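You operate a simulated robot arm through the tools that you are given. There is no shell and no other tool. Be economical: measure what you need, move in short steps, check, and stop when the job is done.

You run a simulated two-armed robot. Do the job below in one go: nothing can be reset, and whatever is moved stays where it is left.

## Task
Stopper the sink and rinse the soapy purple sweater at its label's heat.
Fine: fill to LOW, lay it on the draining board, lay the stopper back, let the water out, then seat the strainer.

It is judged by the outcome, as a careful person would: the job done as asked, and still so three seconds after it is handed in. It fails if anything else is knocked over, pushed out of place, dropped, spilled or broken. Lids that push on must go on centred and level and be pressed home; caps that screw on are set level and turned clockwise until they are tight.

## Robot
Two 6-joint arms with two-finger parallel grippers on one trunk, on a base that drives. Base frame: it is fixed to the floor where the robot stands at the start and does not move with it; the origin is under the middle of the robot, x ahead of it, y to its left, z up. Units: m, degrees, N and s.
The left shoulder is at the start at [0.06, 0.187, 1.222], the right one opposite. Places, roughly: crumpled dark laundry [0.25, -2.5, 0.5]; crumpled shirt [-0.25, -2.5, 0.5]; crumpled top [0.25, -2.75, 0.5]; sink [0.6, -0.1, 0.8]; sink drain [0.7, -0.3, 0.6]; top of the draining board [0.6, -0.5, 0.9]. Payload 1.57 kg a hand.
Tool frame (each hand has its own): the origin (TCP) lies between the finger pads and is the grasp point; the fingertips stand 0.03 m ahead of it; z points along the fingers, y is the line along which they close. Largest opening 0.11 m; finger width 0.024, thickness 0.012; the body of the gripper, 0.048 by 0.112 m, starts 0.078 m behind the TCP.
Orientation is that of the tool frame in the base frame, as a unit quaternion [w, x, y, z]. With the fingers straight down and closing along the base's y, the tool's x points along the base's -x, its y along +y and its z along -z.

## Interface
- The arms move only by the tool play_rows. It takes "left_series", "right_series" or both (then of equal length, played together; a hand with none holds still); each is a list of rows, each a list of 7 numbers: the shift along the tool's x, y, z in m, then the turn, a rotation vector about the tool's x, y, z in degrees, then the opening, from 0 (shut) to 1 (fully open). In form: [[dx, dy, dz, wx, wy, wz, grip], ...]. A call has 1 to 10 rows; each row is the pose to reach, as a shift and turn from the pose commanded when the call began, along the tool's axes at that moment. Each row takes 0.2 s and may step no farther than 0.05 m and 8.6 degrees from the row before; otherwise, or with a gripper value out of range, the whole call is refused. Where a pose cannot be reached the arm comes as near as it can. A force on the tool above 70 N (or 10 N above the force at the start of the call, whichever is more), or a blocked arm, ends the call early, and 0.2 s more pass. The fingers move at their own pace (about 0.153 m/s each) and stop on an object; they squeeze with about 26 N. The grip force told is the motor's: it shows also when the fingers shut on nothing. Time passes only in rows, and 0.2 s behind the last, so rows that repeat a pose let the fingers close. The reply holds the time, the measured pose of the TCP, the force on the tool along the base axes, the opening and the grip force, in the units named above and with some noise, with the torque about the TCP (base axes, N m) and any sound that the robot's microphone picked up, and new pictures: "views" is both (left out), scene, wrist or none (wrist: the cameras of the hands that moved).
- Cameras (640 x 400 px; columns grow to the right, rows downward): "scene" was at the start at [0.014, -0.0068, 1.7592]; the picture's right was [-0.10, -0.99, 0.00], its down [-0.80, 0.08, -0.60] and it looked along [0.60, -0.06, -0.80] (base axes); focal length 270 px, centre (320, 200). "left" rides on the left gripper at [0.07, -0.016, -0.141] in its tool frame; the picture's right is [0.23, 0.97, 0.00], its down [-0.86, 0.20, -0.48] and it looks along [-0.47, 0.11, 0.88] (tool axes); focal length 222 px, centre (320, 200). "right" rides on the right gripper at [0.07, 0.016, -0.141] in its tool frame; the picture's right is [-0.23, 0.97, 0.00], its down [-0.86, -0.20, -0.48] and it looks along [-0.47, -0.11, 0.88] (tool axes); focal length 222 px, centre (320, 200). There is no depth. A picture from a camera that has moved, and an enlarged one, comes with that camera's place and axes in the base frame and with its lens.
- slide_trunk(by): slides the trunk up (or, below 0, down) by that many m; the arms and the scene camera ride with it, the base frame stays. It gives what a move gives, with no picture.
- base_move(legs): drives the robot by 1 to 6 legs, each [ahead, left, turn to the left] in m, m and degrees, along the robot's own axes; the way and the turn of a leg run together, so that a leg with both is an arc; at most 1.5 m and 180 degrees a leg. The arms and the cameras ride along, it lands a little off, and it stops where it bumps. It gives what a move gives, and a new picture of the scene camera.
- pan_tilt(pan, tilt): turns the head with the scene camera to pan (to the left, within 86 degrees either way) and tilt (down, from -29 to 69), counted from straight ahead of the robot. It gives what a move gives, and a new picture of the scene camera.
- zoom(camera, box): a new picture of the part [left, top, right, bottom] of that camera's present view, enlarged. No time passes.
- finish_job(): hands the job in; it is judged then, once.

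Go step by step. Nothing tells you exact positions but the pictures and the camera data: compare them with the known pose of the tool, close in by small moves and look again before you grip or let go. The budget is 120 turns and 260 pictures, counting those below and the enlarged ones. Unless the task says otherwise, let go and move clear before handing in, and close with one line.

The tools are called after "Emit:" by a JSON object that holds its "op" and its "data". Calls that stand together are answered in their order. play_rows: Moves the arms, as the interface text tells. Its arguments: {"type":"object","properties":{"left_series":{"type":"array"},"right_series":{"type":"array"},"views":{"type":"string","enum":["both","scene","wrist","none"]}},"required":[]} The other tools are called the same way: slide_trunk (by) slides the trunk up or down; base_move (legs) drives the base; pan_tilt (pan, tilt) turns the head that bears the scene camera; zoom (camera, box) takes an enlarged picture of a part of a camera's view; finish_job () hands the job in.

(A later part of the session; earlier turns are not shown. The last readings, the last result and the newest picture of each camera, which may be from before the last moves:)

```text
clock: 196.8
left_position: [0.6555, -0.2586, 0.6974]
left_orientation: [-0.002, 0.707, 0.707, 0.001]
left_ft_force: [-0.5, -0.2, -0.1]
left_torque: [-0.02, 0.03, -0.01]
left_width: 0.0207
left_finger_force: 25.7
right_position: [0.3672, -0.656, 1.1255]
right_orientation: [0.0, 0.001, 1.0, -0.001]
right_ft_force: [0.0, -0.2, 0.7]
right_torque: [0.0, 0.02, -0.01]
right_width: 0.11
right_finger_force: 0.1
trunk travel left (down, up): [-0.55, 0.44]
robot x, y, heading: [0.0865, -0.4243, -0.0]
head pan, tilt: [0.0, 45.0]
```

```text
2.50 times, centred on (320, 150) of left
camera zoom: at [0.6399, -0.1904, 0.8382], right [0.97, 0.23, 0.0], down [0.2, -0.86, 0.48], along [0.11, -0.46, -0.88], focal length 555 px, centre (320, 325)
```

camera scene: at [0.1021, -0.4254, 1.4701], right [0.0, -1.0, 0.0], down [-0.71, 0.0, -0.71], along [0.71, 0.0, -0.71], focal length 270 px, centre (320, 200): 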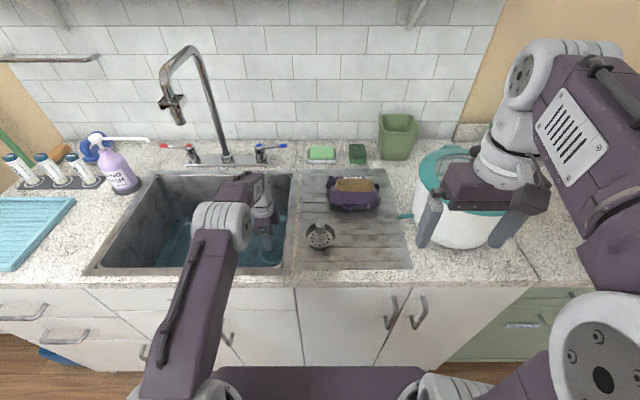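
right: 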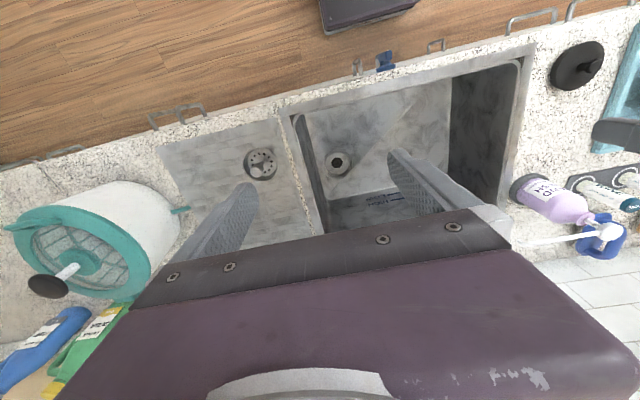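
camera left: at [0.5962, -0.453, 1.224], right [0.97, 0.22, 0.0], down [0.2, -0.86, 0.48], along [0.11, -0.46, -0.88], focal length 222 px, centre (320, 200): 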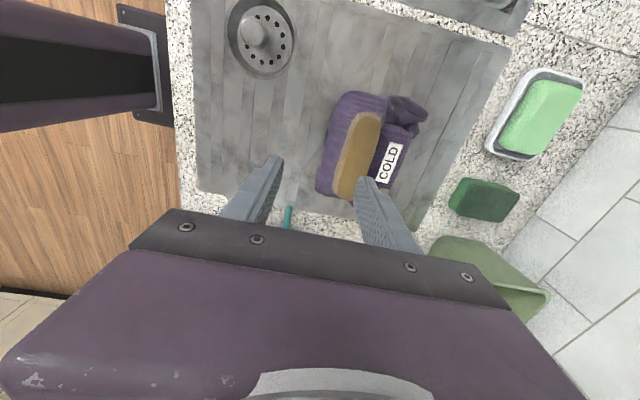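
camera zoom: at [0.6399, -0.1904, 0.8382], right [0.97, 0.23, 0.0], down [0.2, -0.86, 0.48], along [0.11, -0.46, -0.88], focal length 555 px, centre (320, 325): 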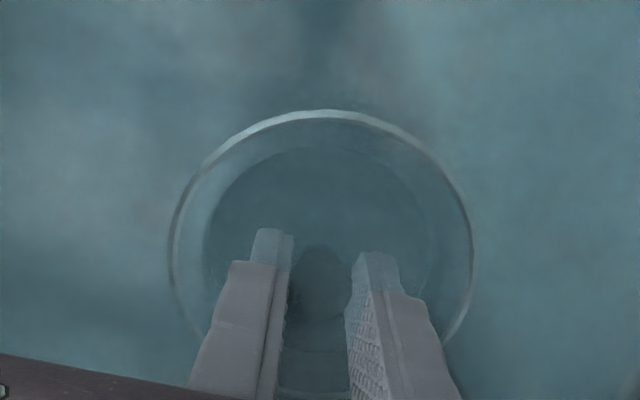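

Knob gripped (0.0207). Lift it out.

Emit:
{"op": "play_rows", "data": {"left_series": [[0, 0, -0.005, 0, 0, 0, 0], [0, 0, -0.015, 0, 0, 0, 0], [0, 0, -0.03, 0, 0, 0, 0], [0, 0, -0.06, 0, 0, 0, 0], [0, 0, -0.1, 0, 0, 0, 0], [0, 0, -0.14, 0, 0, 0, 0], [0, 0, -0.18, 0, 0, 0, 0], [0, 0, -0.22, 0, 0, 0, 0], [0, 0, -0.25, 0, 0, 0, 0], [0, 0, -0.25, 0, 0, 0, 0]], "views": "both"}}

Emit:
{"op": "zoom", "data": {"camera": "scene", "box": [150, 110, 350, 290]}}

```text
clock: 199.1
left_position: [0.6555, -0.2622, 0.9466]
left_orientation: [-0.002, 0.708, 0.706, 0.001]
left_ft_force: [-0.3, 0.7, -1.5]
left_torque: [0.0, 0.0, 0.01]
left_width: 0.0207
left_finger_force: 26.3
right_position: [0.3696, -0.6551, 1.126]
right_orientation: [0.001, 0.001, 1.0, 0.0]
right_ft_force: [0.3, -0.3, 0.5]
right_torque: [0.0, 0.0, 0.02]
right_width: 0.1098
right_finger_force: 0.1
trunk travel left (down, up): [-0.55, 0.44]
robot x, y, heading: [0.0809, -0.4271, -0.2]
head pan, tilt: [0.0, 45.0]
camera scene: at [0.1022, -0.4253, 1.4702], right [0.0, -1.0, 0.0], down [-0.71, 0.0, -0.71], along [0.71, 0.0, -0.71], focal length 270 px, centre (320, 200)
camera left: at [0.6399, -0.193, 1.0869], right [0.97, 0.23, 0.0], down [0.2, -0.86, 0.48], along [0.11, -0.46, -0.88], focal length 222 px, centre (320, 200)
```

scene: 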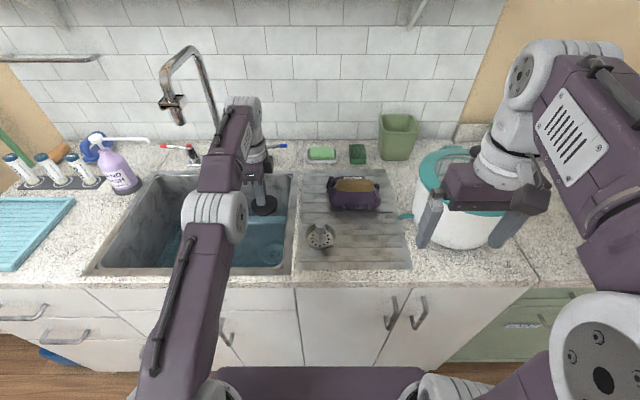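
left: 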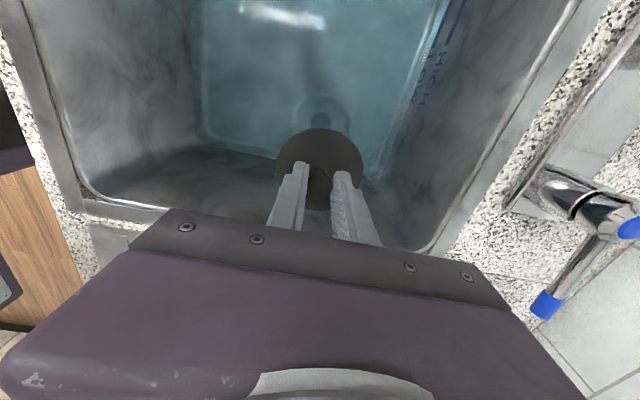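

```text
2.22 times, centred on (250, 200) of scene
camera zoom: at [0.1022, -0.4253, 1.4702], right [0.0, -1.0, 0.0], down [-0.71, 0.0, -0.71], along [0.71, 0.0, -0.71], focal length 601 px, centre (476, 200)
```

zoom: 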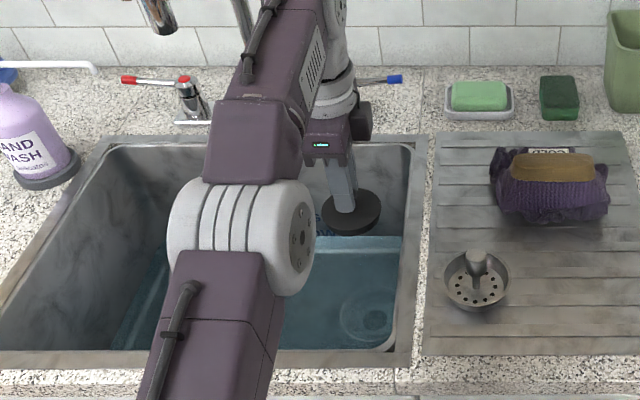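

Stopper is out. Bring it forward and up, then drive left to its old spot [0.48, 0.20].

Emit:
{"op": "play_rows", "data": {"left_series": [[0, -0.03, -0.03, 0, 0, 0, 0], [0, -0.07, -0.05, 0, 0, 0, 0], [0, -0.11, -0.07, 0, 0, 0, 0], [0, -0.15, -0.08, 0, 0, 0, 0], [0, -0.175, -0.08, 0, 0, 0, 0]], "views": "none"}}

Emit:
{"op": "base_move", "data": {"legs": [[0, 0.463, 0]]}}

Emit:
{"op": "zoom", "data": {"camera": "left", "box": [0, 0, 640, 400]}}

```text
clock: 200.2
left_position: [0.4786, -0.2621, 1.0279]
left_orientation: [-0.001, 0.707, 0.707, 0.001]
left_ft_force: [-0.8, -0.3, -1.2]
left_torque: [0.0, -0.03, 0.01]
left_width: 0.0204
left_finger_force: 26.2
right_position: [0.3685, -0.655, 1.1252]
right_orientation: [0.0, 0.001, 1.0, 0.0]
right_ft_force: [0.8, -0.5, -0.3]
right_torque: [-0.02, -0.01, 0.02]
right_width: 0.1101
right_finger_force: 0.0
trunk travel left (down, up): [-0.55, 0.44]
robot x, y, heading: [0.0811, -0.4278, -0.2]
head pan, tilt: [0.0, 45.0]
```

```text
clock: 203.0
left_position: [0.483, 0.2019, 1.0283]
left_orientation: [0.0, 0.709, 0.705, 0.001]
left_ft_force: [-0.1, 0.2, -0.7]
left_torque: [-0.02, -0.03, 0.0]
left_width: 0.0207
left_finger_force: 25.5
right_position: [0.3696, -0.1908, 1.126]
right_orientation: [0.0, 0.002, 1.0, 0.0]
right_ft_force: [-0.8, 0.0, -0.8]
right_torque: [0.0, 0.01, 0.04]
right_width: 0.1102
right_finger_force: 0.1
trunk travel left (down, up): [-0.55, 0.44]
robot x, y, heading: [0.0816, 0.0389, -0.4]
head pan, tilt: [0.0, 45.0]
camera scene: at [0.104, 0.0393, 1.4702], right [-0.01, -1.0, 0.0], down [-0.71, 0.0, -0.71], along [0.71, 0.0, -0.71], focal length 270 px, centre (320, 200)
```

scene: 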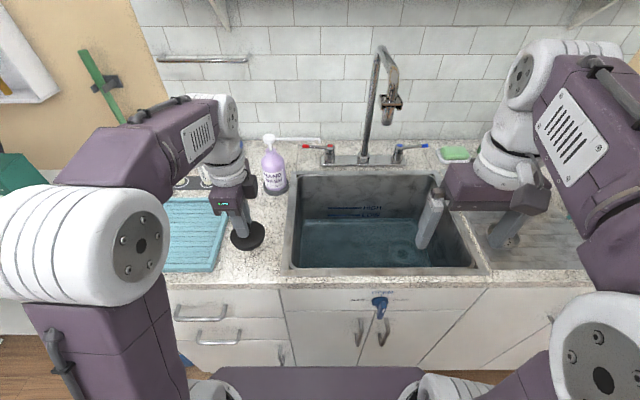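

```text
1.00 times, centred on (320, 200) of left (not enlarged: the box is as wide or as high as the picture)
camera zoom: at [0.4681, 0.2707, 1.1686], right [0.97, 0.22, 0.0], down [0.2, -0.86, 0.48], along [0.11, -0.46, -0.88], focal length 222 px, centre (320, 200)
```

zoom: 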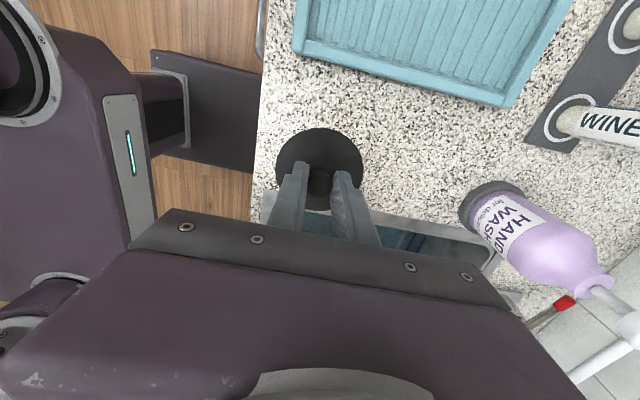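

Emit:
{"op": "play_rows", "data": {"left_series": [[0, 0, 0.03, 0, 0, 0, 0], [0, 0, 0.055, 0, 0, 0, 0], [0, 0, 0.064, 0, 0, 0, 0], [0, 0, 0.07, 0, 0, 0, 0]], "views": "none"}}

Emit:
{"op": "zoom", "data": {"camera": "scene", "box": [200, 190, 300, 270]}}

Emit:
{"op": "zoom", "data": {"camera": "scene", "box": [280, 160, 500, 320]}}

```text
clock: 204.0
left_position: [0.4808, 0.2028, 0.9586]
left_orientation: [-0.001, 0.709, 0.706, 0.003]
left_ft_force: [1.1, 0.8, 10.0]
left_torque: [-0.13, 0.1, 0.02]
left_width: 0.0207
left_finger_force: 26.0
right_position: [0.3679, -0.1919, 1.1273]
right_orientation: [0.001, 0.003, 1.0, 0.0]
right_ft_force: [-0.9, 0.7, -0.7]
right_torque: [0.0, -0.03, -0.05]
right_width: 0.11
right_finger_force: 0.1
trunk travel left (down, up): [-0.55, 0.44]
robot x, y, heading: [0.0801, 0.0403, -0.3]
head pan, tilt: [0.0, 45.0]
```

```text
5.00 times, centred on (250, 230) of scene
camera zoom: at [0.1022, 0.0389, 1.4705], right [-0.01, -1.0, 0.0], down [-0.71, 0.0, -0.71], along [0.71, 0.0, -0.71], focal length 1353 px, centre (670, 50)
```

zoom: 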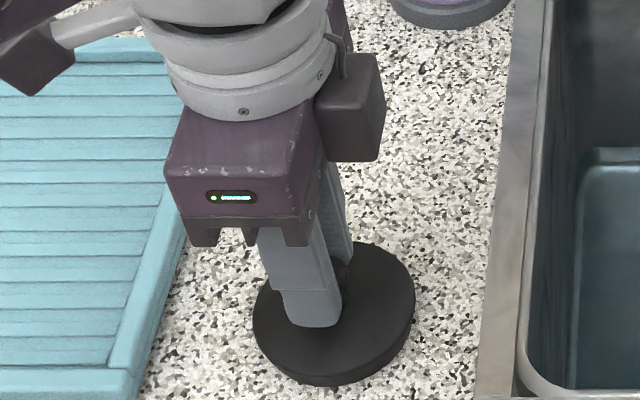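

```text
2.50 times, centred on (390, 240) of scene
camera zoom: at [0.1022, 0.0389, 1.4705], right [-0.01, -1.0, 0.0], down [-0.71, 0.0, -0.71], along [0.71, 0.0, -0.71], focal length 676 px, centre (145, 100)
```

zoom: 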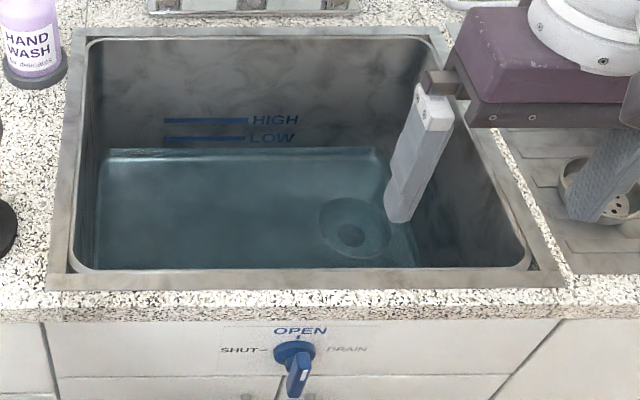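

The stopper touches down flat; the water is already draining through the open valve. Release and lift.

Emit:
{"op": "play_rows", "data": {"left_series": [[0, 0, -0.001, 0, 0, 0, 0.1], [0, 0, -0.001, 0, 0, 0, 0.3], [0, 0, -0.001, 0, 0, 0, 0.4], [0, 0, -0.04, 0, 0, 0, 0.4], [0, 0, -0.09, 0, 0, 0, 0.4]], "views": "none"}}

Emit:
{"op": "zoom", "data": {"camera": "scene", "box": [200, 190, 300, 270]}}

Emit:
{"op": "zoom", "data": {"camera": "scene", "box": [350, 280, 410, 320]}}

```text
clock: 205.2
left_position: [0.4813, 0.2043, 1.0486]
left_orientation: [-0.001, 0.708, 0.706, 0.002]
left_ft_force: [-0.2, -0.2, -0.4]
left_torque: [0.0, -0.04, 0.02]
left_width: 0.044
left_finger_force: 0.0
right_position: [0.3701, -0.1913, 1.1251]
right_orientation: [-0.001, 0.003, 1.0, 0.0]
right_ft_force: [0.0, 0.0, 0.4]
right_torque: [-0.01, -0.04, 0.0]
right_width: 0.1102
right_finger_force: 0.1
trunk travel left (down, up): [-0.55, 0.44]
robot x, y, heading: [0.0827, 0.0419, -0.4]
head pan, tilt: [0.0, 45.0]
```

```text
5.00 times, centred on (250, 230) of scene
camera zoom: at [0.1034, 0.0389, 1.4701], right [-0.01, -1.0, 0.0], down [-0.71, 0.0, -0.71], along [0.71, 0.0, -0.71], focal length 1353 px, centre (670, 50)
```

zoom: 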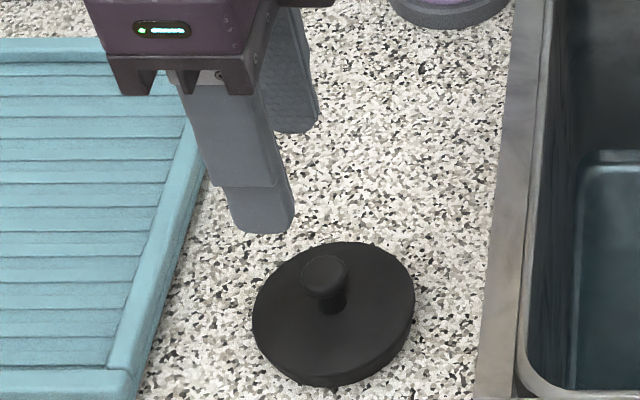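

```text
10.00 times, centred on (380, 300) of scene
camera zoom: at [0.1034, 0.0389, 1.4701], right [-0.01, -1.0, 0.0], down [-0.71, 0.0, -0.71], along [0.71, 0.0, -0.71], focal length 2705 px, centre (-280, -800)
```

zoom: 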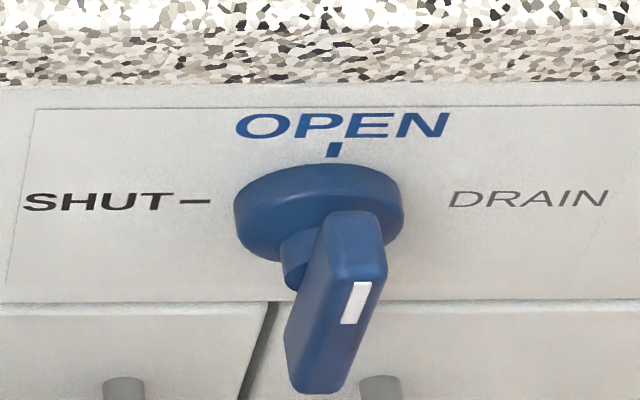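

Valve is OPEN, stopper back in place. Now drive to the strainer on the draining board.

Emit:
{"op": "play_rows", "data": {"left_series": [[0, 0, -0.04, 0, 0, 0, 0.5], [0, 0.01, -0.07, 0, 0, 0, 0.5]], "views": "none"}}

Emit:
{"op": "base_move", "data": {"legs": [[0, -0.6, 0.3]]}}

Emit:
{"op": "zoom", "data": {"camera": "left", "box": [0, 0, 640, 400]}}

Emit:
{"op": "zoom", "data": {"camera": "scene", "box": [200, 140, 360, 290]}}

```text
clock: 205.8
left_position: [0.4904, 0.2015, 1.1173]
left_orientation: [-0.002, 0.708, 0.706, 0.0]
left_ft_force: [0.0, -0.2, 0.5]
left_torque: [-0.03, 0.01, -0.02]
left_width: 0.0551
left_finger_force: 0.0
right_position: [0.3701, -0.1898, 1.1253]
right_orientation: [-0.001, 0.003, 1.0, 0.0]
right_ft_force: [0.4, 0.7, 0.2]
right_torque: [-0.02, -0.01, 0.02]
right_width: 0.1099
right_finger_force: 0.0
trunk travel left (down, up): [-0.55, 0.44]
robot x, y, heading: [0.0832, 0.0433, -0.3]
head pan, tilt: [0.0, 45.0]
```

```text
clock: 209.2
left_position: [0.4897, -0.3921, 1.1176]
left_orientation: [-0.001, 0.701, 0.713, 0.0]
left_ft_force: [-0.8, -0.2, 0.7]
left_torque: [0.01, -0.02, 0.04]
left_width: 0.0549
left_finger_force: 0.0
right_position: [0.3785, -0.7869, 1.1247]
right_orientation: [-0.001, -0.008, 1.0, 0.0]
right_ft_force: [-0.2, -0.4, 0.4]
right_torque: [-0.02, 0.02, 0.02]
right_width: 0.1101
right_finger_force: 0.0
trunk travel left (down, up): [-0.55, 0.44]
robot x, y, heading: [0.0845, -0.5622, 1.1]
head pan, tilt: [0.0, 45.0]
camera scene: at [0.1076, -0.5632, 1.4702], right [0.02, -1.0, 0.0], down [-0.71, -0.01, -0.71], along [0.71, 0.01, -0.71], focal length 270 px, centre (320, 200)
```

scene: 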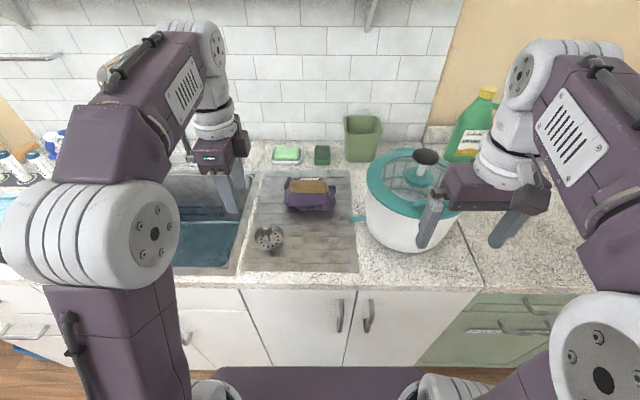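

```text
1.00 times, centred on (320, 200) of left (not enlarged: the box is as wide or as high as the picture)
camera zoom: at [0.4741, -0.3232, 1.2579], right [0.97, 0.25, 0.0], down [0.22, -0.85, 0.48], along [0.12, -0.46, -0.88], focal length 222 px, centre (320, 200)
```

zoom: 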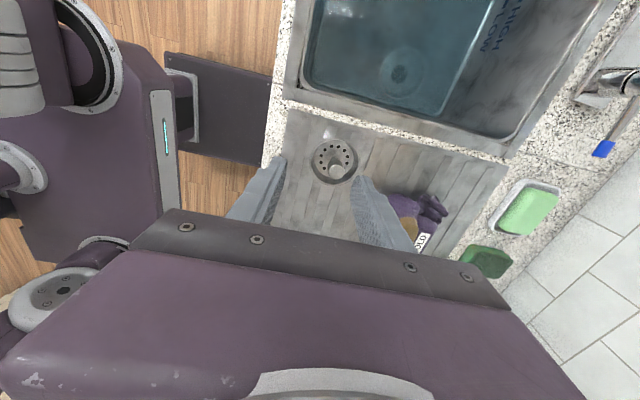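

```text
2.67 times, centred on (280, 215) of scene
camera zoom: at [0.1076, -0.5632, 1.4702], right [0.02, -1.0, 0.0], down [-0.71, -0.01, -0.71], along [0.71, 0.01, -0.71], focal length 721 px, centre (427, 160)
```

zoom: 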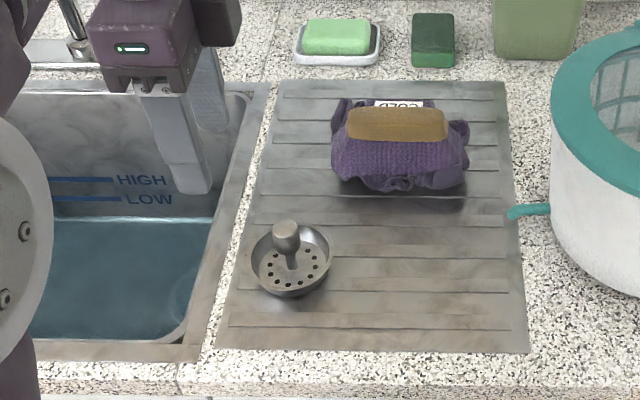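

Strainer handle top at ≈[0.527, −0.428, 0.953]. Move above it.

Emit:
{"op": "play_rows", "data": {"left_series": [[-0.018, 0.018, 0.02, 0, 0, 0, 0.5], [-0.036, 0.037, 0.05, 0, 0, 0, 0.5], [-0.036, 0.037, 0.09, 0, 0, 0, 0.45], [-0.036, 0.037, 0.125, 0, 0, 0, 0.45]], "views": "none"}}

Emit:
{"op": "zoom", "data": {"camera": "left", "box": [240, 70, 400, 230]}}

Emit:
{"op": "zoom", "data": {"camera": "scene", "box": [230, 190, 310, 260]}}

```text
clock: 210.2
left_position: [0.5297, -0.4247, 0.99]
left_orientation: [-0.002, 0.7, 0.714, 0.002]
left_ft_force: [0.4, 0.1, -0.4]
left_torque: [0.01, 0.02, -0.03]
left_width: 0.0496
left_finger_force: 0.0
right_position: [0.3803, -0.7879, 1.1249]
right_orientation: [0.0, -0.009, 1.0, 0.001]
right_ft_force: [1.2, -0.3, -1.0]
right_torque: [0.02, 0.0, 0.02]
right_width: 0.1102
right_finger_force: 0.1
trunk travel left (down, up): [-0.55, 0.44]
robot x, y, heading: [0.0866, -0.5609, 0.9]
head pan, tilt: [0.0, 45.0]
```

```text
2.50 times, centred on (320, 150) of left
camera zoom: at [0.5137, -0.3568, 1.1311], right [0.97, 0.25, 0.0], down [0.22, -0.85, 0.48], along [0.12, -0.46, -0.88], focal length 555 px, centre (320, 325)
```

zoom: 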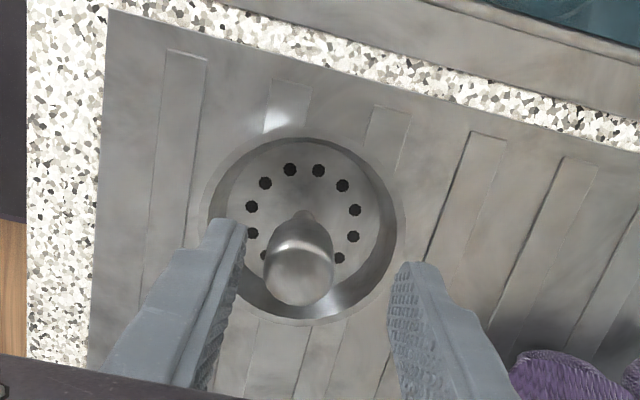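

```text
5.71 times, centred on (270, 225) of scene
camera zoom: at [0.1086, -0.5632, 1.4702], right [0.02, -1.0, 0.0], down [-0.71, -0.01, -0.71], along [0.71, 0.01, -0.71], focal length 1546 px, centre (606, 57)
```

zoom: 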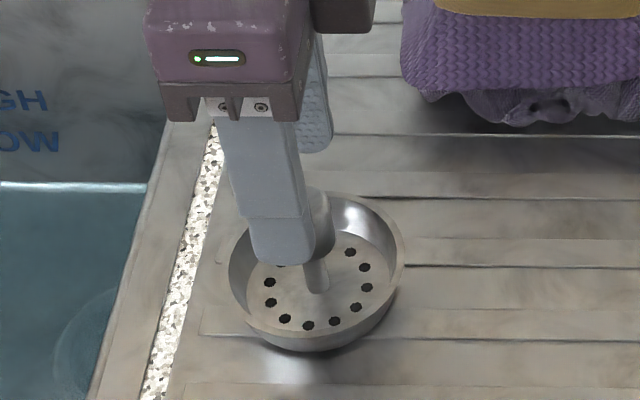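

Emit:
{"op": "play_rows", "data": {"left_series": [[-0.006, -0.004, 0.01, 0, 0, 0, 0.45], [-0.006, -0.004, 0.028, 0, 0, 0, 0.45], [-0.006, -0.004, 0.03, 0, 0, 0, 0.25], [-0.006, -0.004, 0.03, 0, 0, 0, 0], [-0.006, -0.004, 0.03, 0, 0, 0, 0], [-0.006, -0.004, 0.03, 0, 0, 0, 0]], "views": "none"}}

Emit:
{"op": "zoom", "data": {"camera": "left", "box": [240, 70, 400, 230]}}

Emit:
{"op": "zoom", "data": {"camera": "scene", "box": [230, 190, 310, 260]}}

```text
clock: 211.6
left_position: [0.5232, -0.4307, 0.9611]
left_orientation: [-0.001, 0.7, 0.714, 0.002]
left_ft_force: [0.1, -0.4, 0.4]
left_torque: [-0.02, -0.03, 0.04]
left_width: 0.023
left_finger_force: 25.9
right_position: [0.3781, -0.7881, 1.1249]
right_orientation: [0.0, -0.009, 1.0, 0.0]
right_ft_force: [-0.3, 0.5, -0.1]
right_torque: [-0.02, 0.01, 0.01]
right_width: 0.11
right_finger_force: 0.1
trunk travel left (down, up): [-0.55, 0.44]
robot x, y, heading: [0.0849, -0.5624, 1.1]
head pan, tilt: [0.0, 45.0]
```

```text
2.50 times, centred on (320, 150) of left
camera zoom: at [0.5078, -0.3631, 1.102], right [0.97, 0.25, 0.0], down [0.22, -0.85, 0.48], along [0.12, -0.46, -0.88], focal length 555 px, centre (320, 325)
```

zoom: 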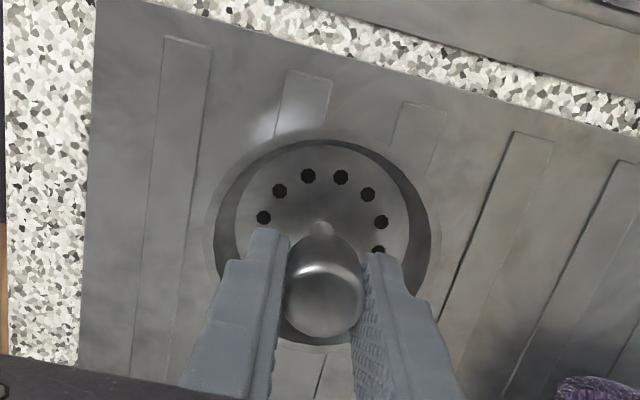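

```text
5.71 times, centred on (270, 225) of scene
camera zoom: at [0.1076, -0.5631, 1.4702], right [0.02, -1.0, 0.0], down [-0.71, -0.01, -0.71], along [0.71, 0.01, -0.71], focal length 1546 px, centre (606, 57)
```

zoom: 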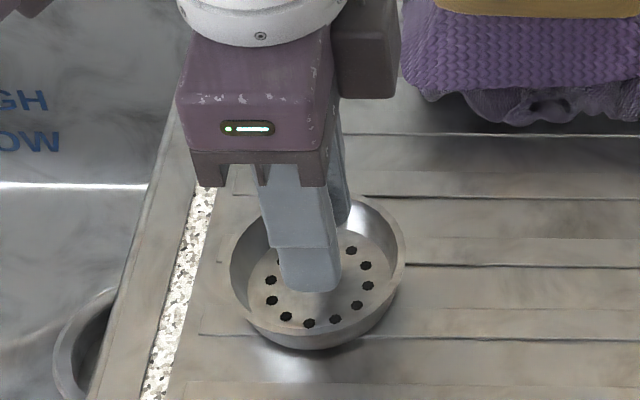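

Handle gripped. Lift and check it hangs level.

Emit:
{"op": "play_rows", "data": {"left_series": [[0, 0, -0.01, 0, 0, 0, 0], [0, 0, -0.03, 0, 0, 0, 0], [0, 0, -0.07, 0, 0, 0, 0], [0, 0, -0.1, 0, 0, 0, 0]], "views": "wrist"}}

Emit:
{"op": "base_move", "data": {"legs": [[0, 0.137, -1.0]]}}

Emit:
{"op": "zoom", "data": {"camera": "scene", "box": [200, 170, 340, 280]}}

```text
clock: 212.6
left_position: [0.5238, -0.4341, 1.0623]
left_orientation: [-0.002, 0.7, 0.714, 0.0]
left_ft_force: [-0.4, 1.3, -0.6]
left_torque: [0.02, 0.02, 0.0]
left_width: 0.023
left_finger_force: 26.2
right_position: [0.3785, -0.7863, 1.1265]
right_orientation: [0.0, -0.01, 1.0, 0.0]
right_ft_force: [-0.9, -0.3, 0.1]
right_torque: [0.0, 0.03, 0.02]
right_width: 0.1099
right_finger_force: 0.1
trunk travel left (down, up): [-0.55, 0.44]
robot x, y, heading: [0.0844, -0.5662, 1.0]
head pan, tilt: [0.0, 45.0]
camera left: at [0.5078, -0.3647, 1.2029], right [0.97, 0.25, 0.0], down [0.22, -0.85, 0.48], along [0.12, -0.46, -0.88], focal length 222 px, centre (320, 200)
```

left: 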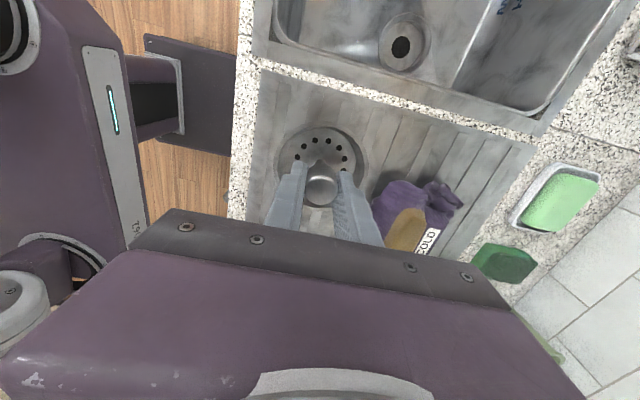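

```text
clock: 213.9
left_position: [0.5267, -0.3054, 1.0611]
left_orientation: [-0.001, 0.706, 0.708, 0.001]
left_ft_force: [-0.1, 0.0, 0.1]
left_torque: [-0.06, -0.02, 0.01]
left_width: 0.0228
left_finger_force: 25.8
right_position: [0.3731, -0.6565, 1.126]
right_orientation: [0.0, 0.0, 1.0, 0.001]
right_ft_force: [-0.2, 1.2, 0.0]
right_torque: [-0.02, -0.02, -0.01]
right_width: 0.1102
right_finger_force: 0.0
trunk travel left (down, up): [-0.55, 0.44]
robot x, y, heading: [0.0868, -0.4311, -0.0]
head pan, tilt: [0.0, 45.0]
camera scene: at [0.1065, -0.4277, 1.4702], right [0.0, -1.0, 0.0], down [-0.71, 0.0, -0.71], along [0.71, 0.0, -0.71], focal length 270 px, centre (320, 200)
```

scene: 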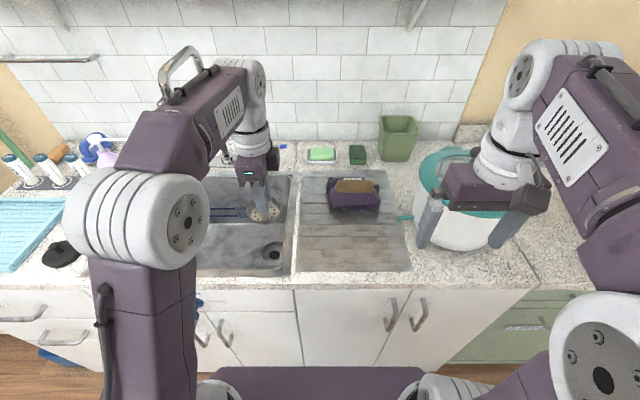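

```text
3.64 times, centred on (270, 225) of scene
camera zoom: at [0.1065, -0.4277, 1.4702], right [0.0, -1.0, 0.0], down [-0.71, 0.0, -0.71], along [0.71, 0.0, -0.71], focal length 984 px, centre (502, 109)
```

zoom: 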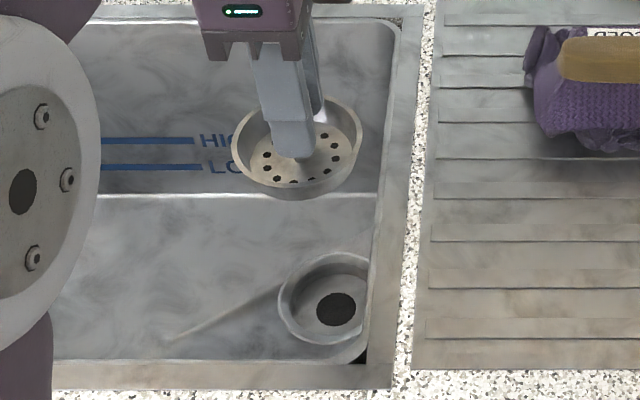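

Sink is empty. Move the strainer over the drain.

Emit:
{"op": "play_rows", "data": {"left_series": [[0.012, 0.03, 0, 0, 0, 0, 0], [0.024, 0.065, 0, 0, 0, 0, 0], [0.036, 0.1, 0, 0, 0, 0, 0], [0.047, 0.125, 0.02, 0, 0, 0, 0], [0.047, 0.128, 0.06, 0, 0, 0, 0], [0.047, 0.128, 0.11, 0, 0, 0, 0], [0.047, 0.128, 0.16, 0, 0, 0, 0], [0.047, 0.128, 0.21, 0, 0, 0, 0], [0.047, 0.128, 0.25, 0, 0, 0, 0], [0.047, 0.128, 0.28, 0, 0, 0, 0]], "views": "wrist"}}

Emit:
{"op": "zoom", "data": {"camera": "left", "box": [240, 70, 400, 230]}}

Emit:
{"op": "zoom", "data": {"camera": "scene", "box": [230, 190, 310, 280]}}

```text
clock: 216.1
left_position: [0.6511, -0.2556, 0.7818]
left_orientation: [-0.001, 0.707, 0.708, 0.001]
left_ft_force: [0.0, -0.1, -0.6]
left_torque: [-0.03, 0.01, 0.01]
left_width: 0.0228
left_finger_force: 25.4
left hand out of reach, approached as far as the arm can: row 3, 4, 5
right_position: [0.3746, -0.6568, 1.1258]
right_orientation: [0.0, 0.0, 1.0, 0.0]
right_ft_force: [-0.3, 0.8, 0.2]
right_torque: [0.0, 0.0, 0.02]
right_width: 0.1103
right_finger_force: 0.1
trunk travel left (down, up): [-0.55, 0.44]
robot x, y, heading: [0.0871, -0.427, -0.0]
head pan, tilt: [0.0, 45.0]
camera left: at [0.6371, -0.1872, 0.9234], right [0.97, 0.23, 0.0], down [0.2, -0.86, 0.48], along [0.11, -0.46, -0.88], focal length 222 px, centre (320, 200)
```

left: 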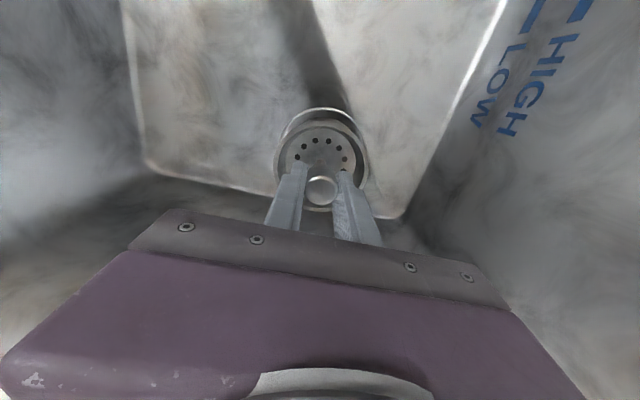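

```text
2.50 times, centred on (320, 150) of left
camera zoom: at [0.6371, -0.1872, 0.9234], right [0.97, 0.23, 0.0], down [0.2, -0.86, 0.48], along [0.11, -0.46, -0.88], focal length 555 px, centre (320, 325)
```

zoom: 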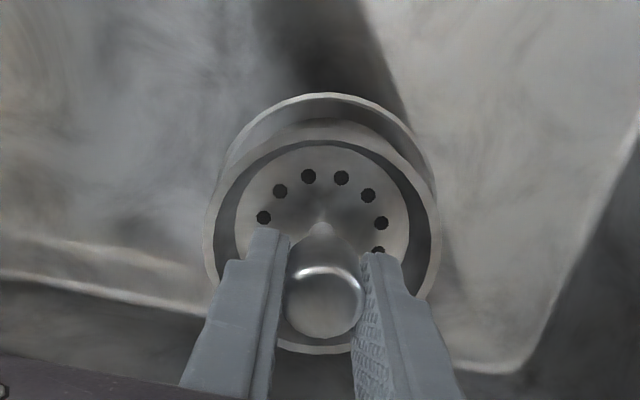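

```text
4.44 times, centred on (270, 235) of scene
camera zoom: at [0.1071, -0.4274, 1.4702], right [0.0, -1.0, 0.0], down [-0.71, 0.0, -0.71], along [0.71, 0.0, -0.71], focal length 1202 px, centre (542, 44)
```

zoom: 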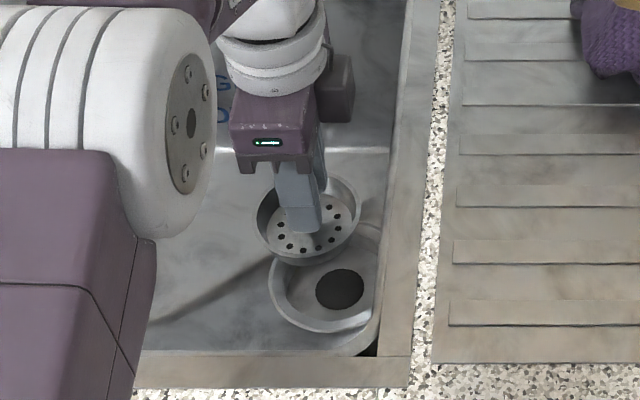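

Emit:
{"op": "play_rows", "data": {"left_series": [[-0.004, 0.004, 0.02, 0, 0, 0, 0], [-0.004, 0.004, 0.04, 0, 0, 0, 0], [-0.004, 0.004, 0.052, 0, 0, 0, 0]], "views": "none"}}

Emit:
{"op": "zoom", "data": {"camera": "left", "box": [240, 70, 400, 230]}}

Emit:
{"op": "zoom", "data": {"camera": "scene", "box": [240, 220, 300, 280]}}

```text
clock: 216.9
left_position: [0.658, -0.2618, 0.7312]
left_orientation: [-0.002, 0.707, 0.708, 0.0]
left_ft_force: [0.8, 0.4, -0.2]
left_torque: [-0.01, -0.02, -0.02]
left_width: 0.0229
left_finger_force: 26.1
right_position: [0.3748, -0.6552, 1.1245]
right_orientation: [0.0, 0.0, 1.0, 0.0]
right_ft_force: [1.2, -0.3, 0.1]
right_torque: [-0.02, -0.01, 0.01]
right_width: 0.1098
right_finger_force: 0.1
trunk travel left (down, up): [-0.55, 0.44]
robot x, y, heading: [0.0855, -0.4259, -0.0]
head pan, tilt: [0.0, 45.0]
```

```text
2.50 times, centred on (320, 150) of left
camera zoom: at [0.6428, -0.1923, 0.8716], right [0.97, 0.23, 0.0], down [0.2, -0.86, 0.48], along [0.11, -0.46, -0.88], focal length 555 px, centre (320, 325)
```

zoom: 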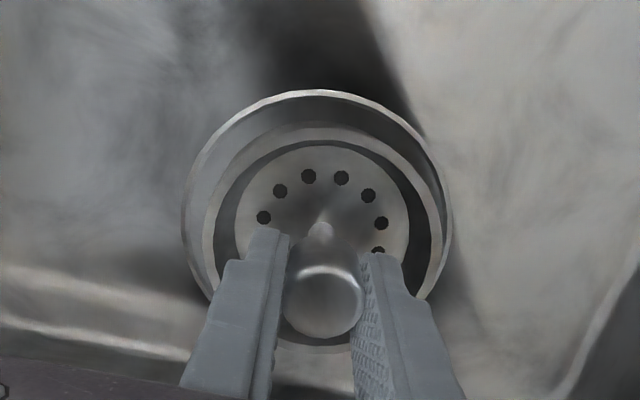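

```text
6.67 times, centred on (270, 250) of scene
camera zoom: at [0.1069, -0.4276, 1.4702], right [0.0, -1.0, 0.0], down [-0.71, 0.0, -0.71], along [0.71, 0.0, -0.71], focal length 1803 px, centre (653, -133)
```

zoom: 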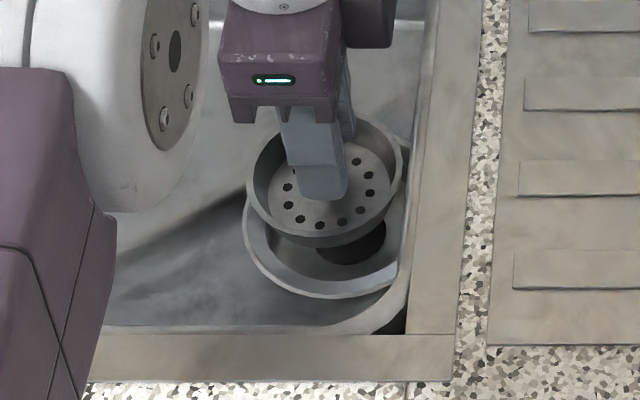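

Centred to ~1–2 mm. Lower until it seats.

Emit:
{"op": "play_rows", "data": {"left_series": [[0, -0.001, 0.008, 0, 0, 0, 0], [0, -0.001, 0.015, 0, 0, 0, 0], [0, -0.001, 0.021, 0, 0, 0, 0], [0, -0.001, 0.026, 0, 0, 0, 0], [0, -0.001, 0.031, 0, 0, 0, 0], [0, -0.001, 0.036, 0, 0, 0, 0], [0, -0.001, 0.04, 0, 0, 0, 0]], "views": "none"}}

Emit:
{"op": "zoom", "data": {"camera": "left", "box": [240, 70, 400, 230]}}

Emit:
{"op": "zoom", "data": {"camera": "scene", "box": [240, 220, 300, 280]}}

```text
clock: 218.5
left_position: [0.656, -0.2623, 0.6933]
left_orientation: [0.0, 0.708, 0.707, 0.003]
left_ft_force: [3.2, -9.4, 19.4]
left_torque: [0.04, 0.21, 0.04]
left_width: 0.0239
left_finger_force: 25.6
right_position: [0.3723, -0.6581, 1.1257]
right_orientation: [0.001, 0.001, 1.0, 0.001]
right_ft_force: [0.0, 1.5, -0.1]
right_torque: [-0.01, 0.02, -0.01]
right_width: 0.1099
right_finger_force: 0.0
trunk travel left (down, up): [-0.55, 0.44]
robot x, y, heading: [0.0811, -0.4252, -0.1]
head pan, tilt: [0.0, 45.0]
```

```text
2.50 times, centred on (320, 150) of left
camera zoom: at [0.6408, -0.1937, 0.834], right [0.97, 0.23, 0.01], down [0.2, -0.86, 0.48], along [0.11, -0.46, -0.88], focal length 555 px, centre (320, 325)
```

zoom: 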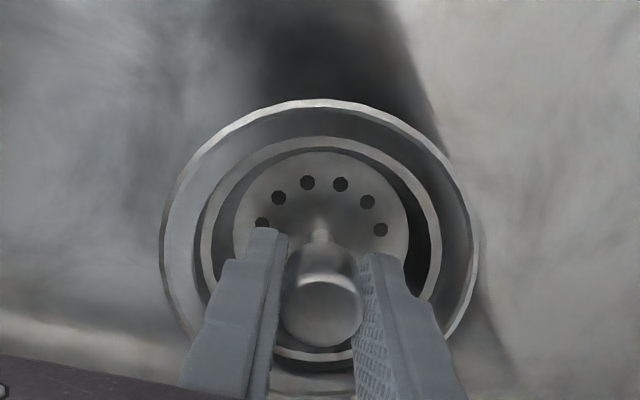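

```text
6.67 times, centred on (270, 250) of scene
camera zoom: at [0.1041, -0.4302, 1.4705], right [0.0, -1.0, 0.0], down [-0.71, 0.0, -0.71], along [0.71, 0.0, -0.71], focal length 1803 px, centre (653, -133)
```

zoom: 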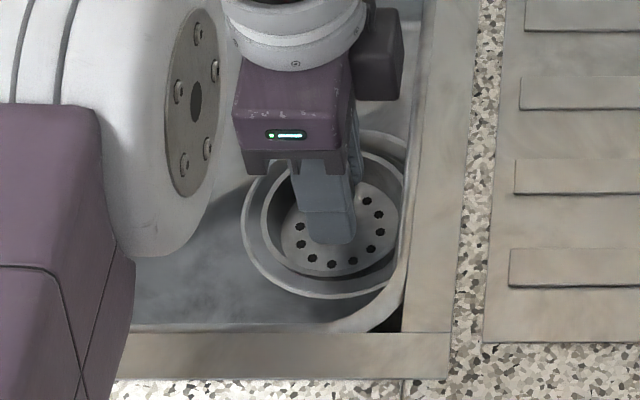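

It has bottomed in the bowl. Release, then press it home with closed fingers.

Emit:
{"op": "play_rows", "data": {"left_series": [[0, 0, -0.001, 0, 0, 0, 0.1], [0, 0, -0.001, 0, 0, 0, 0.35], [0, 0, -0.001, 0, 0, 0, 0.45], [0, 0, -0.03, 0, 0, 0, 0.45], [0, 0, -0.065, 0, 0, 0, 0.45], [0, 0, -0.065, 0, 0, 0, 0]], "views": "none"}}

Emit:
{"op": "zoom", "data": {"camera": "left", "box": [240, 70, 400, 230]}}

Emit:
{"op": "zoom", "data": {"camera": "scene", "box": [240, 220, 300, 280]}}

```text
clock: 219.9
left_position: [0.6561, -0.2612, 0.7563]
left_orientation: [-0.002, 0.707, 0.708, 0.0]
left_ft_force: [0.4, 0.9, 0.5]
left_torque: [0.0, 0.0, 0.03]
left_width: 0.0
left_finger_force: 22.3
right_position: [0.3734, -0.6571, 1.1248]
right_orientation: [0.0, 0.0, 1.0, 0.0]
right_ft_force: [0.1, 0.1, -0.2]
right_torque: [-0.03, -0.01, -0.01]
right_width: 0.1099
right_finger_force: 0.1
trunk travel left (down, up): [-0.55, 0.44]
robot x, y, heading: [0.0813, -0.4303, 0.2]
head pan, tilt: [0.0, 45.0]
```

```text
2.50 times, centred on (320, 150) of left
camera zoom: at [0.6417, -0.1925, 0.8977], right [0.97, 0.23, 0.0], down [0.2, -0.86, 0.48], along [0.11, -0.46, -0.88], focal length 555 px, centre (320, 325)
```

zoom: 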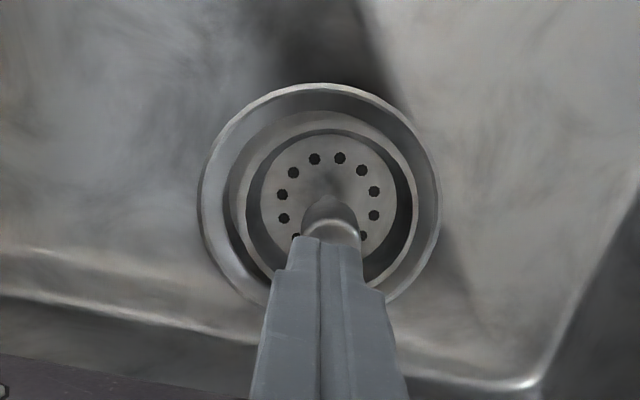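

```text
6.67 times, centred on (270, 250) of scene
camera zoom: at [0.1071, -0.4275, 1.4701], right [0.0, -1.0, 0.0], down [-0.71, 0.0, -0.71], along [0.71, 0.0, -0.71], focal length 1803 px, centre (653, -133)
```

zoom: 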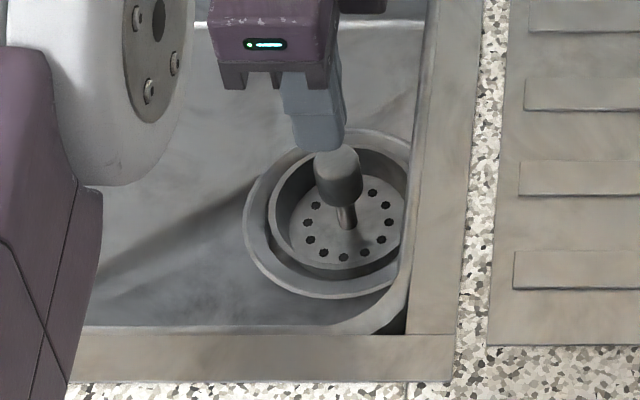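

Seated level. Press lightly on the handle to make sure it is home.

Emit:
{"op": "play_rows", "data": {"left_series": [[0, 0.004, 0.02, 0, 0, 0, 0], [0, 0.005, 0.036, 0, 0, 0, 0], [0, 0.005, 0.042, 0, 0, 0, 0], [0, 0.005, 0.047, 0, 0, 0, 0], [0, 0.005, 0.051, 0, 0, 0, 0]], "views": "none"}}

Emit:
{"op": "play_rows", "data": {"left_series": [[0, 0, -0.03, 0, 0, 0, 0], [0, 0, -0.08, 0, 0, 0, 0], [0, 0, -0.13, 0, 0, 0, 0], [0, 0, -0.18, 0, 0, 0, 0], [0, -0.02, -0.22, 0, 0, 0, 0], [0, -0.05, -0.25, 0, 0, 0, 0], [0, -0.09, -0.28, 0, 0, 0, 0], [0, -0.13, -0.3, 0, 0, 0, 0]], "views": "both"}}

Emit:
{"op": "zoom", "data": {"camera": "scene", "box": [240, 220, 300, 280]}}

```text
clock: 220.8
left_position: [0.6604, -0.2613, 0.7291]
left_orientation: [0.006, 0.706, 0.708, 0.009]
left_ft_force: [-23.7, 0.5, 44.8]
left_torque: [-0.13, 0.77, -0.04]
left_width: 0.0
left_finger_force: 21.4
right_position: [0.3648, -0.6568, 1.1288]
right_orientation: [0.004, 0.0, 1.0, 0.001]
right_ft_force: [0.6, 0.1, 1.1]
right_torque: [0.0, -0.02, -0.01]
right_width: 0.1102
right_finger_force: 0.1
trunk travel left (down, up): [-0.55, 0.44]
robot x, y, heading: [0.0878, -0.4293, -0.1]
head pan, tilt: [0.0, 45.0]
stopped in row 4 (left hand): the force on the tool passed its limit at 81 N (the readings are from after the stop); the commanded pose is now the measured one
```

```text
clock: 222.6
left_position: [0.5305, -0.2649, 1.0176]
left_orientation: [0.005, 0.706, 0.708, 0.007]
left_ft_force: [-0.1, 1.2, 0.7]
left_torque: [-0.01, -0.05, -0.02]
left_width: 0.0
left_finger_force: 20.9
right_position: [0.3717, -0.6566, 1.1259]
right_orientation: [0.0, 0.0, 1.0, 0.0]
right_ft_force: [1.1, 0.1, -0.4]
right_torque: [0.01, -0.01, 0.0]
right_width: 0.1099
right_finger_force: 0.0
trunk travel left (down, up): [-0.55, 0.44]
robot x, y, heading: [0.0848, -0.4284, 0.2]
head pan, tilt: [0.0, 45.0]
camera scene: at [0.1042, -0.4278, 1.4702], right [0.0, -1.0, 0.0], down [-0.71, 0.0, -0.71], along [0.71, 0.0, -0.71], focal length 270 px, centre (320, 200)
camera left: at [0.5133, -0.1966, 1.159], right [0.97, 0.23, 0.02], down [0.19, -0.86, 0.48], along [0.12, -0.46, -0.88], focal length 222 px, centre (320, 200)
```

scene: 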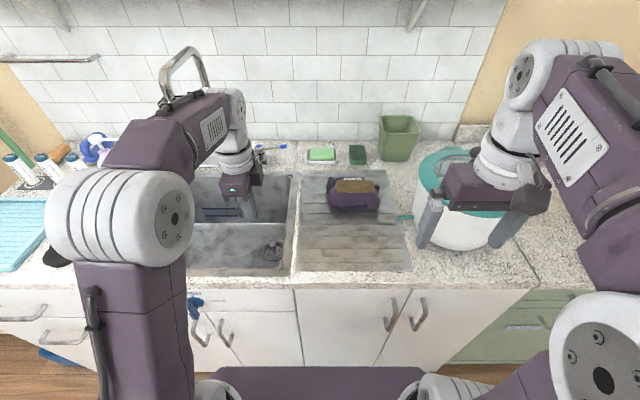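
left: 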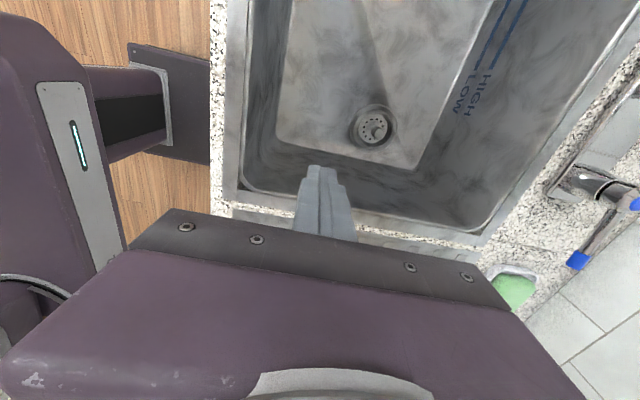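

```text
6.67 times, centred on (270, 250) of scene
camera zoom: at [0.1042, -0.4278, 1.4702], right [0.0, -1.0, 0.0], down [-0.71, 0.0, -0.71], along [0.71, 0.0, -0.71], focal length 1803 px, centre (653, -133)
```

zoom: 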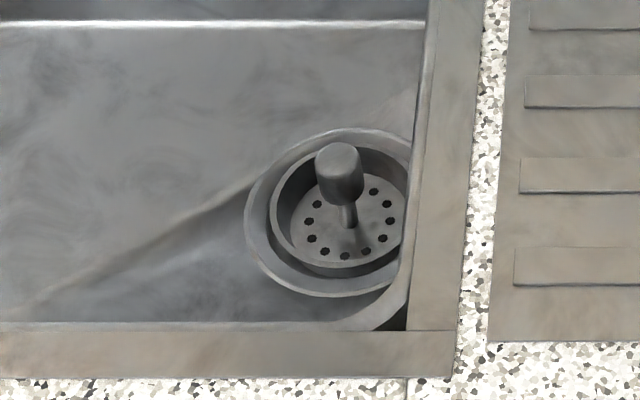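

Emit:
{"op": "zoom", "data": {"camera": "left", "box": [330, 90, 420, 160]}}

Emit:
{"op": "zoom", "data": {"camera": "scene", "box": [0, 120, 420, 300]}}

```text
5.71 times, centred on (375, 125) of left
camera zoom: at [0.5133, -0.1966, 1.159], right [0.97, 0.23, 0.02], down [0.19, -0.86, 0.48], along [0.12, -0.46, -0.88], focal length 1269 px, centre (6, 629)
```

zoom: 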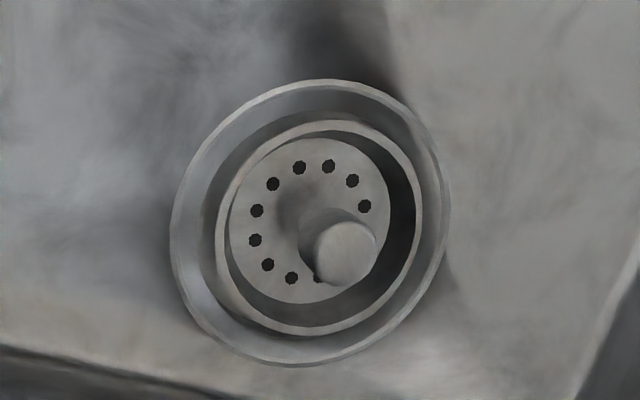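

```text
1.52 times, centred on (210, 210) of scene
camera zoom: at [0.1042, -0.4278, 1.4702], right [0.0, -1.0, 0.0], down [-0.71, 0.0, -0.71], along [0.71, 0.0, -0.71], focal length 412 px, centre (488, 185)
```

zoom: 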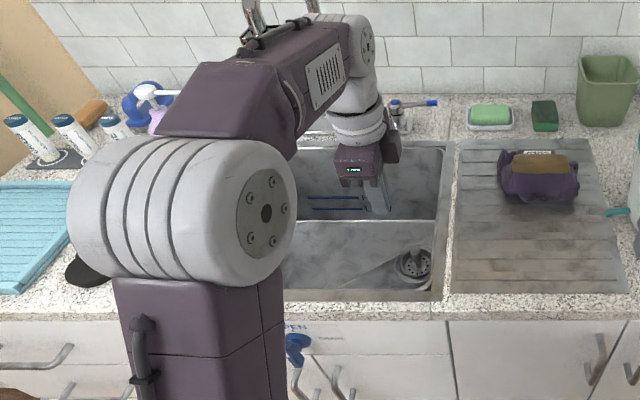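

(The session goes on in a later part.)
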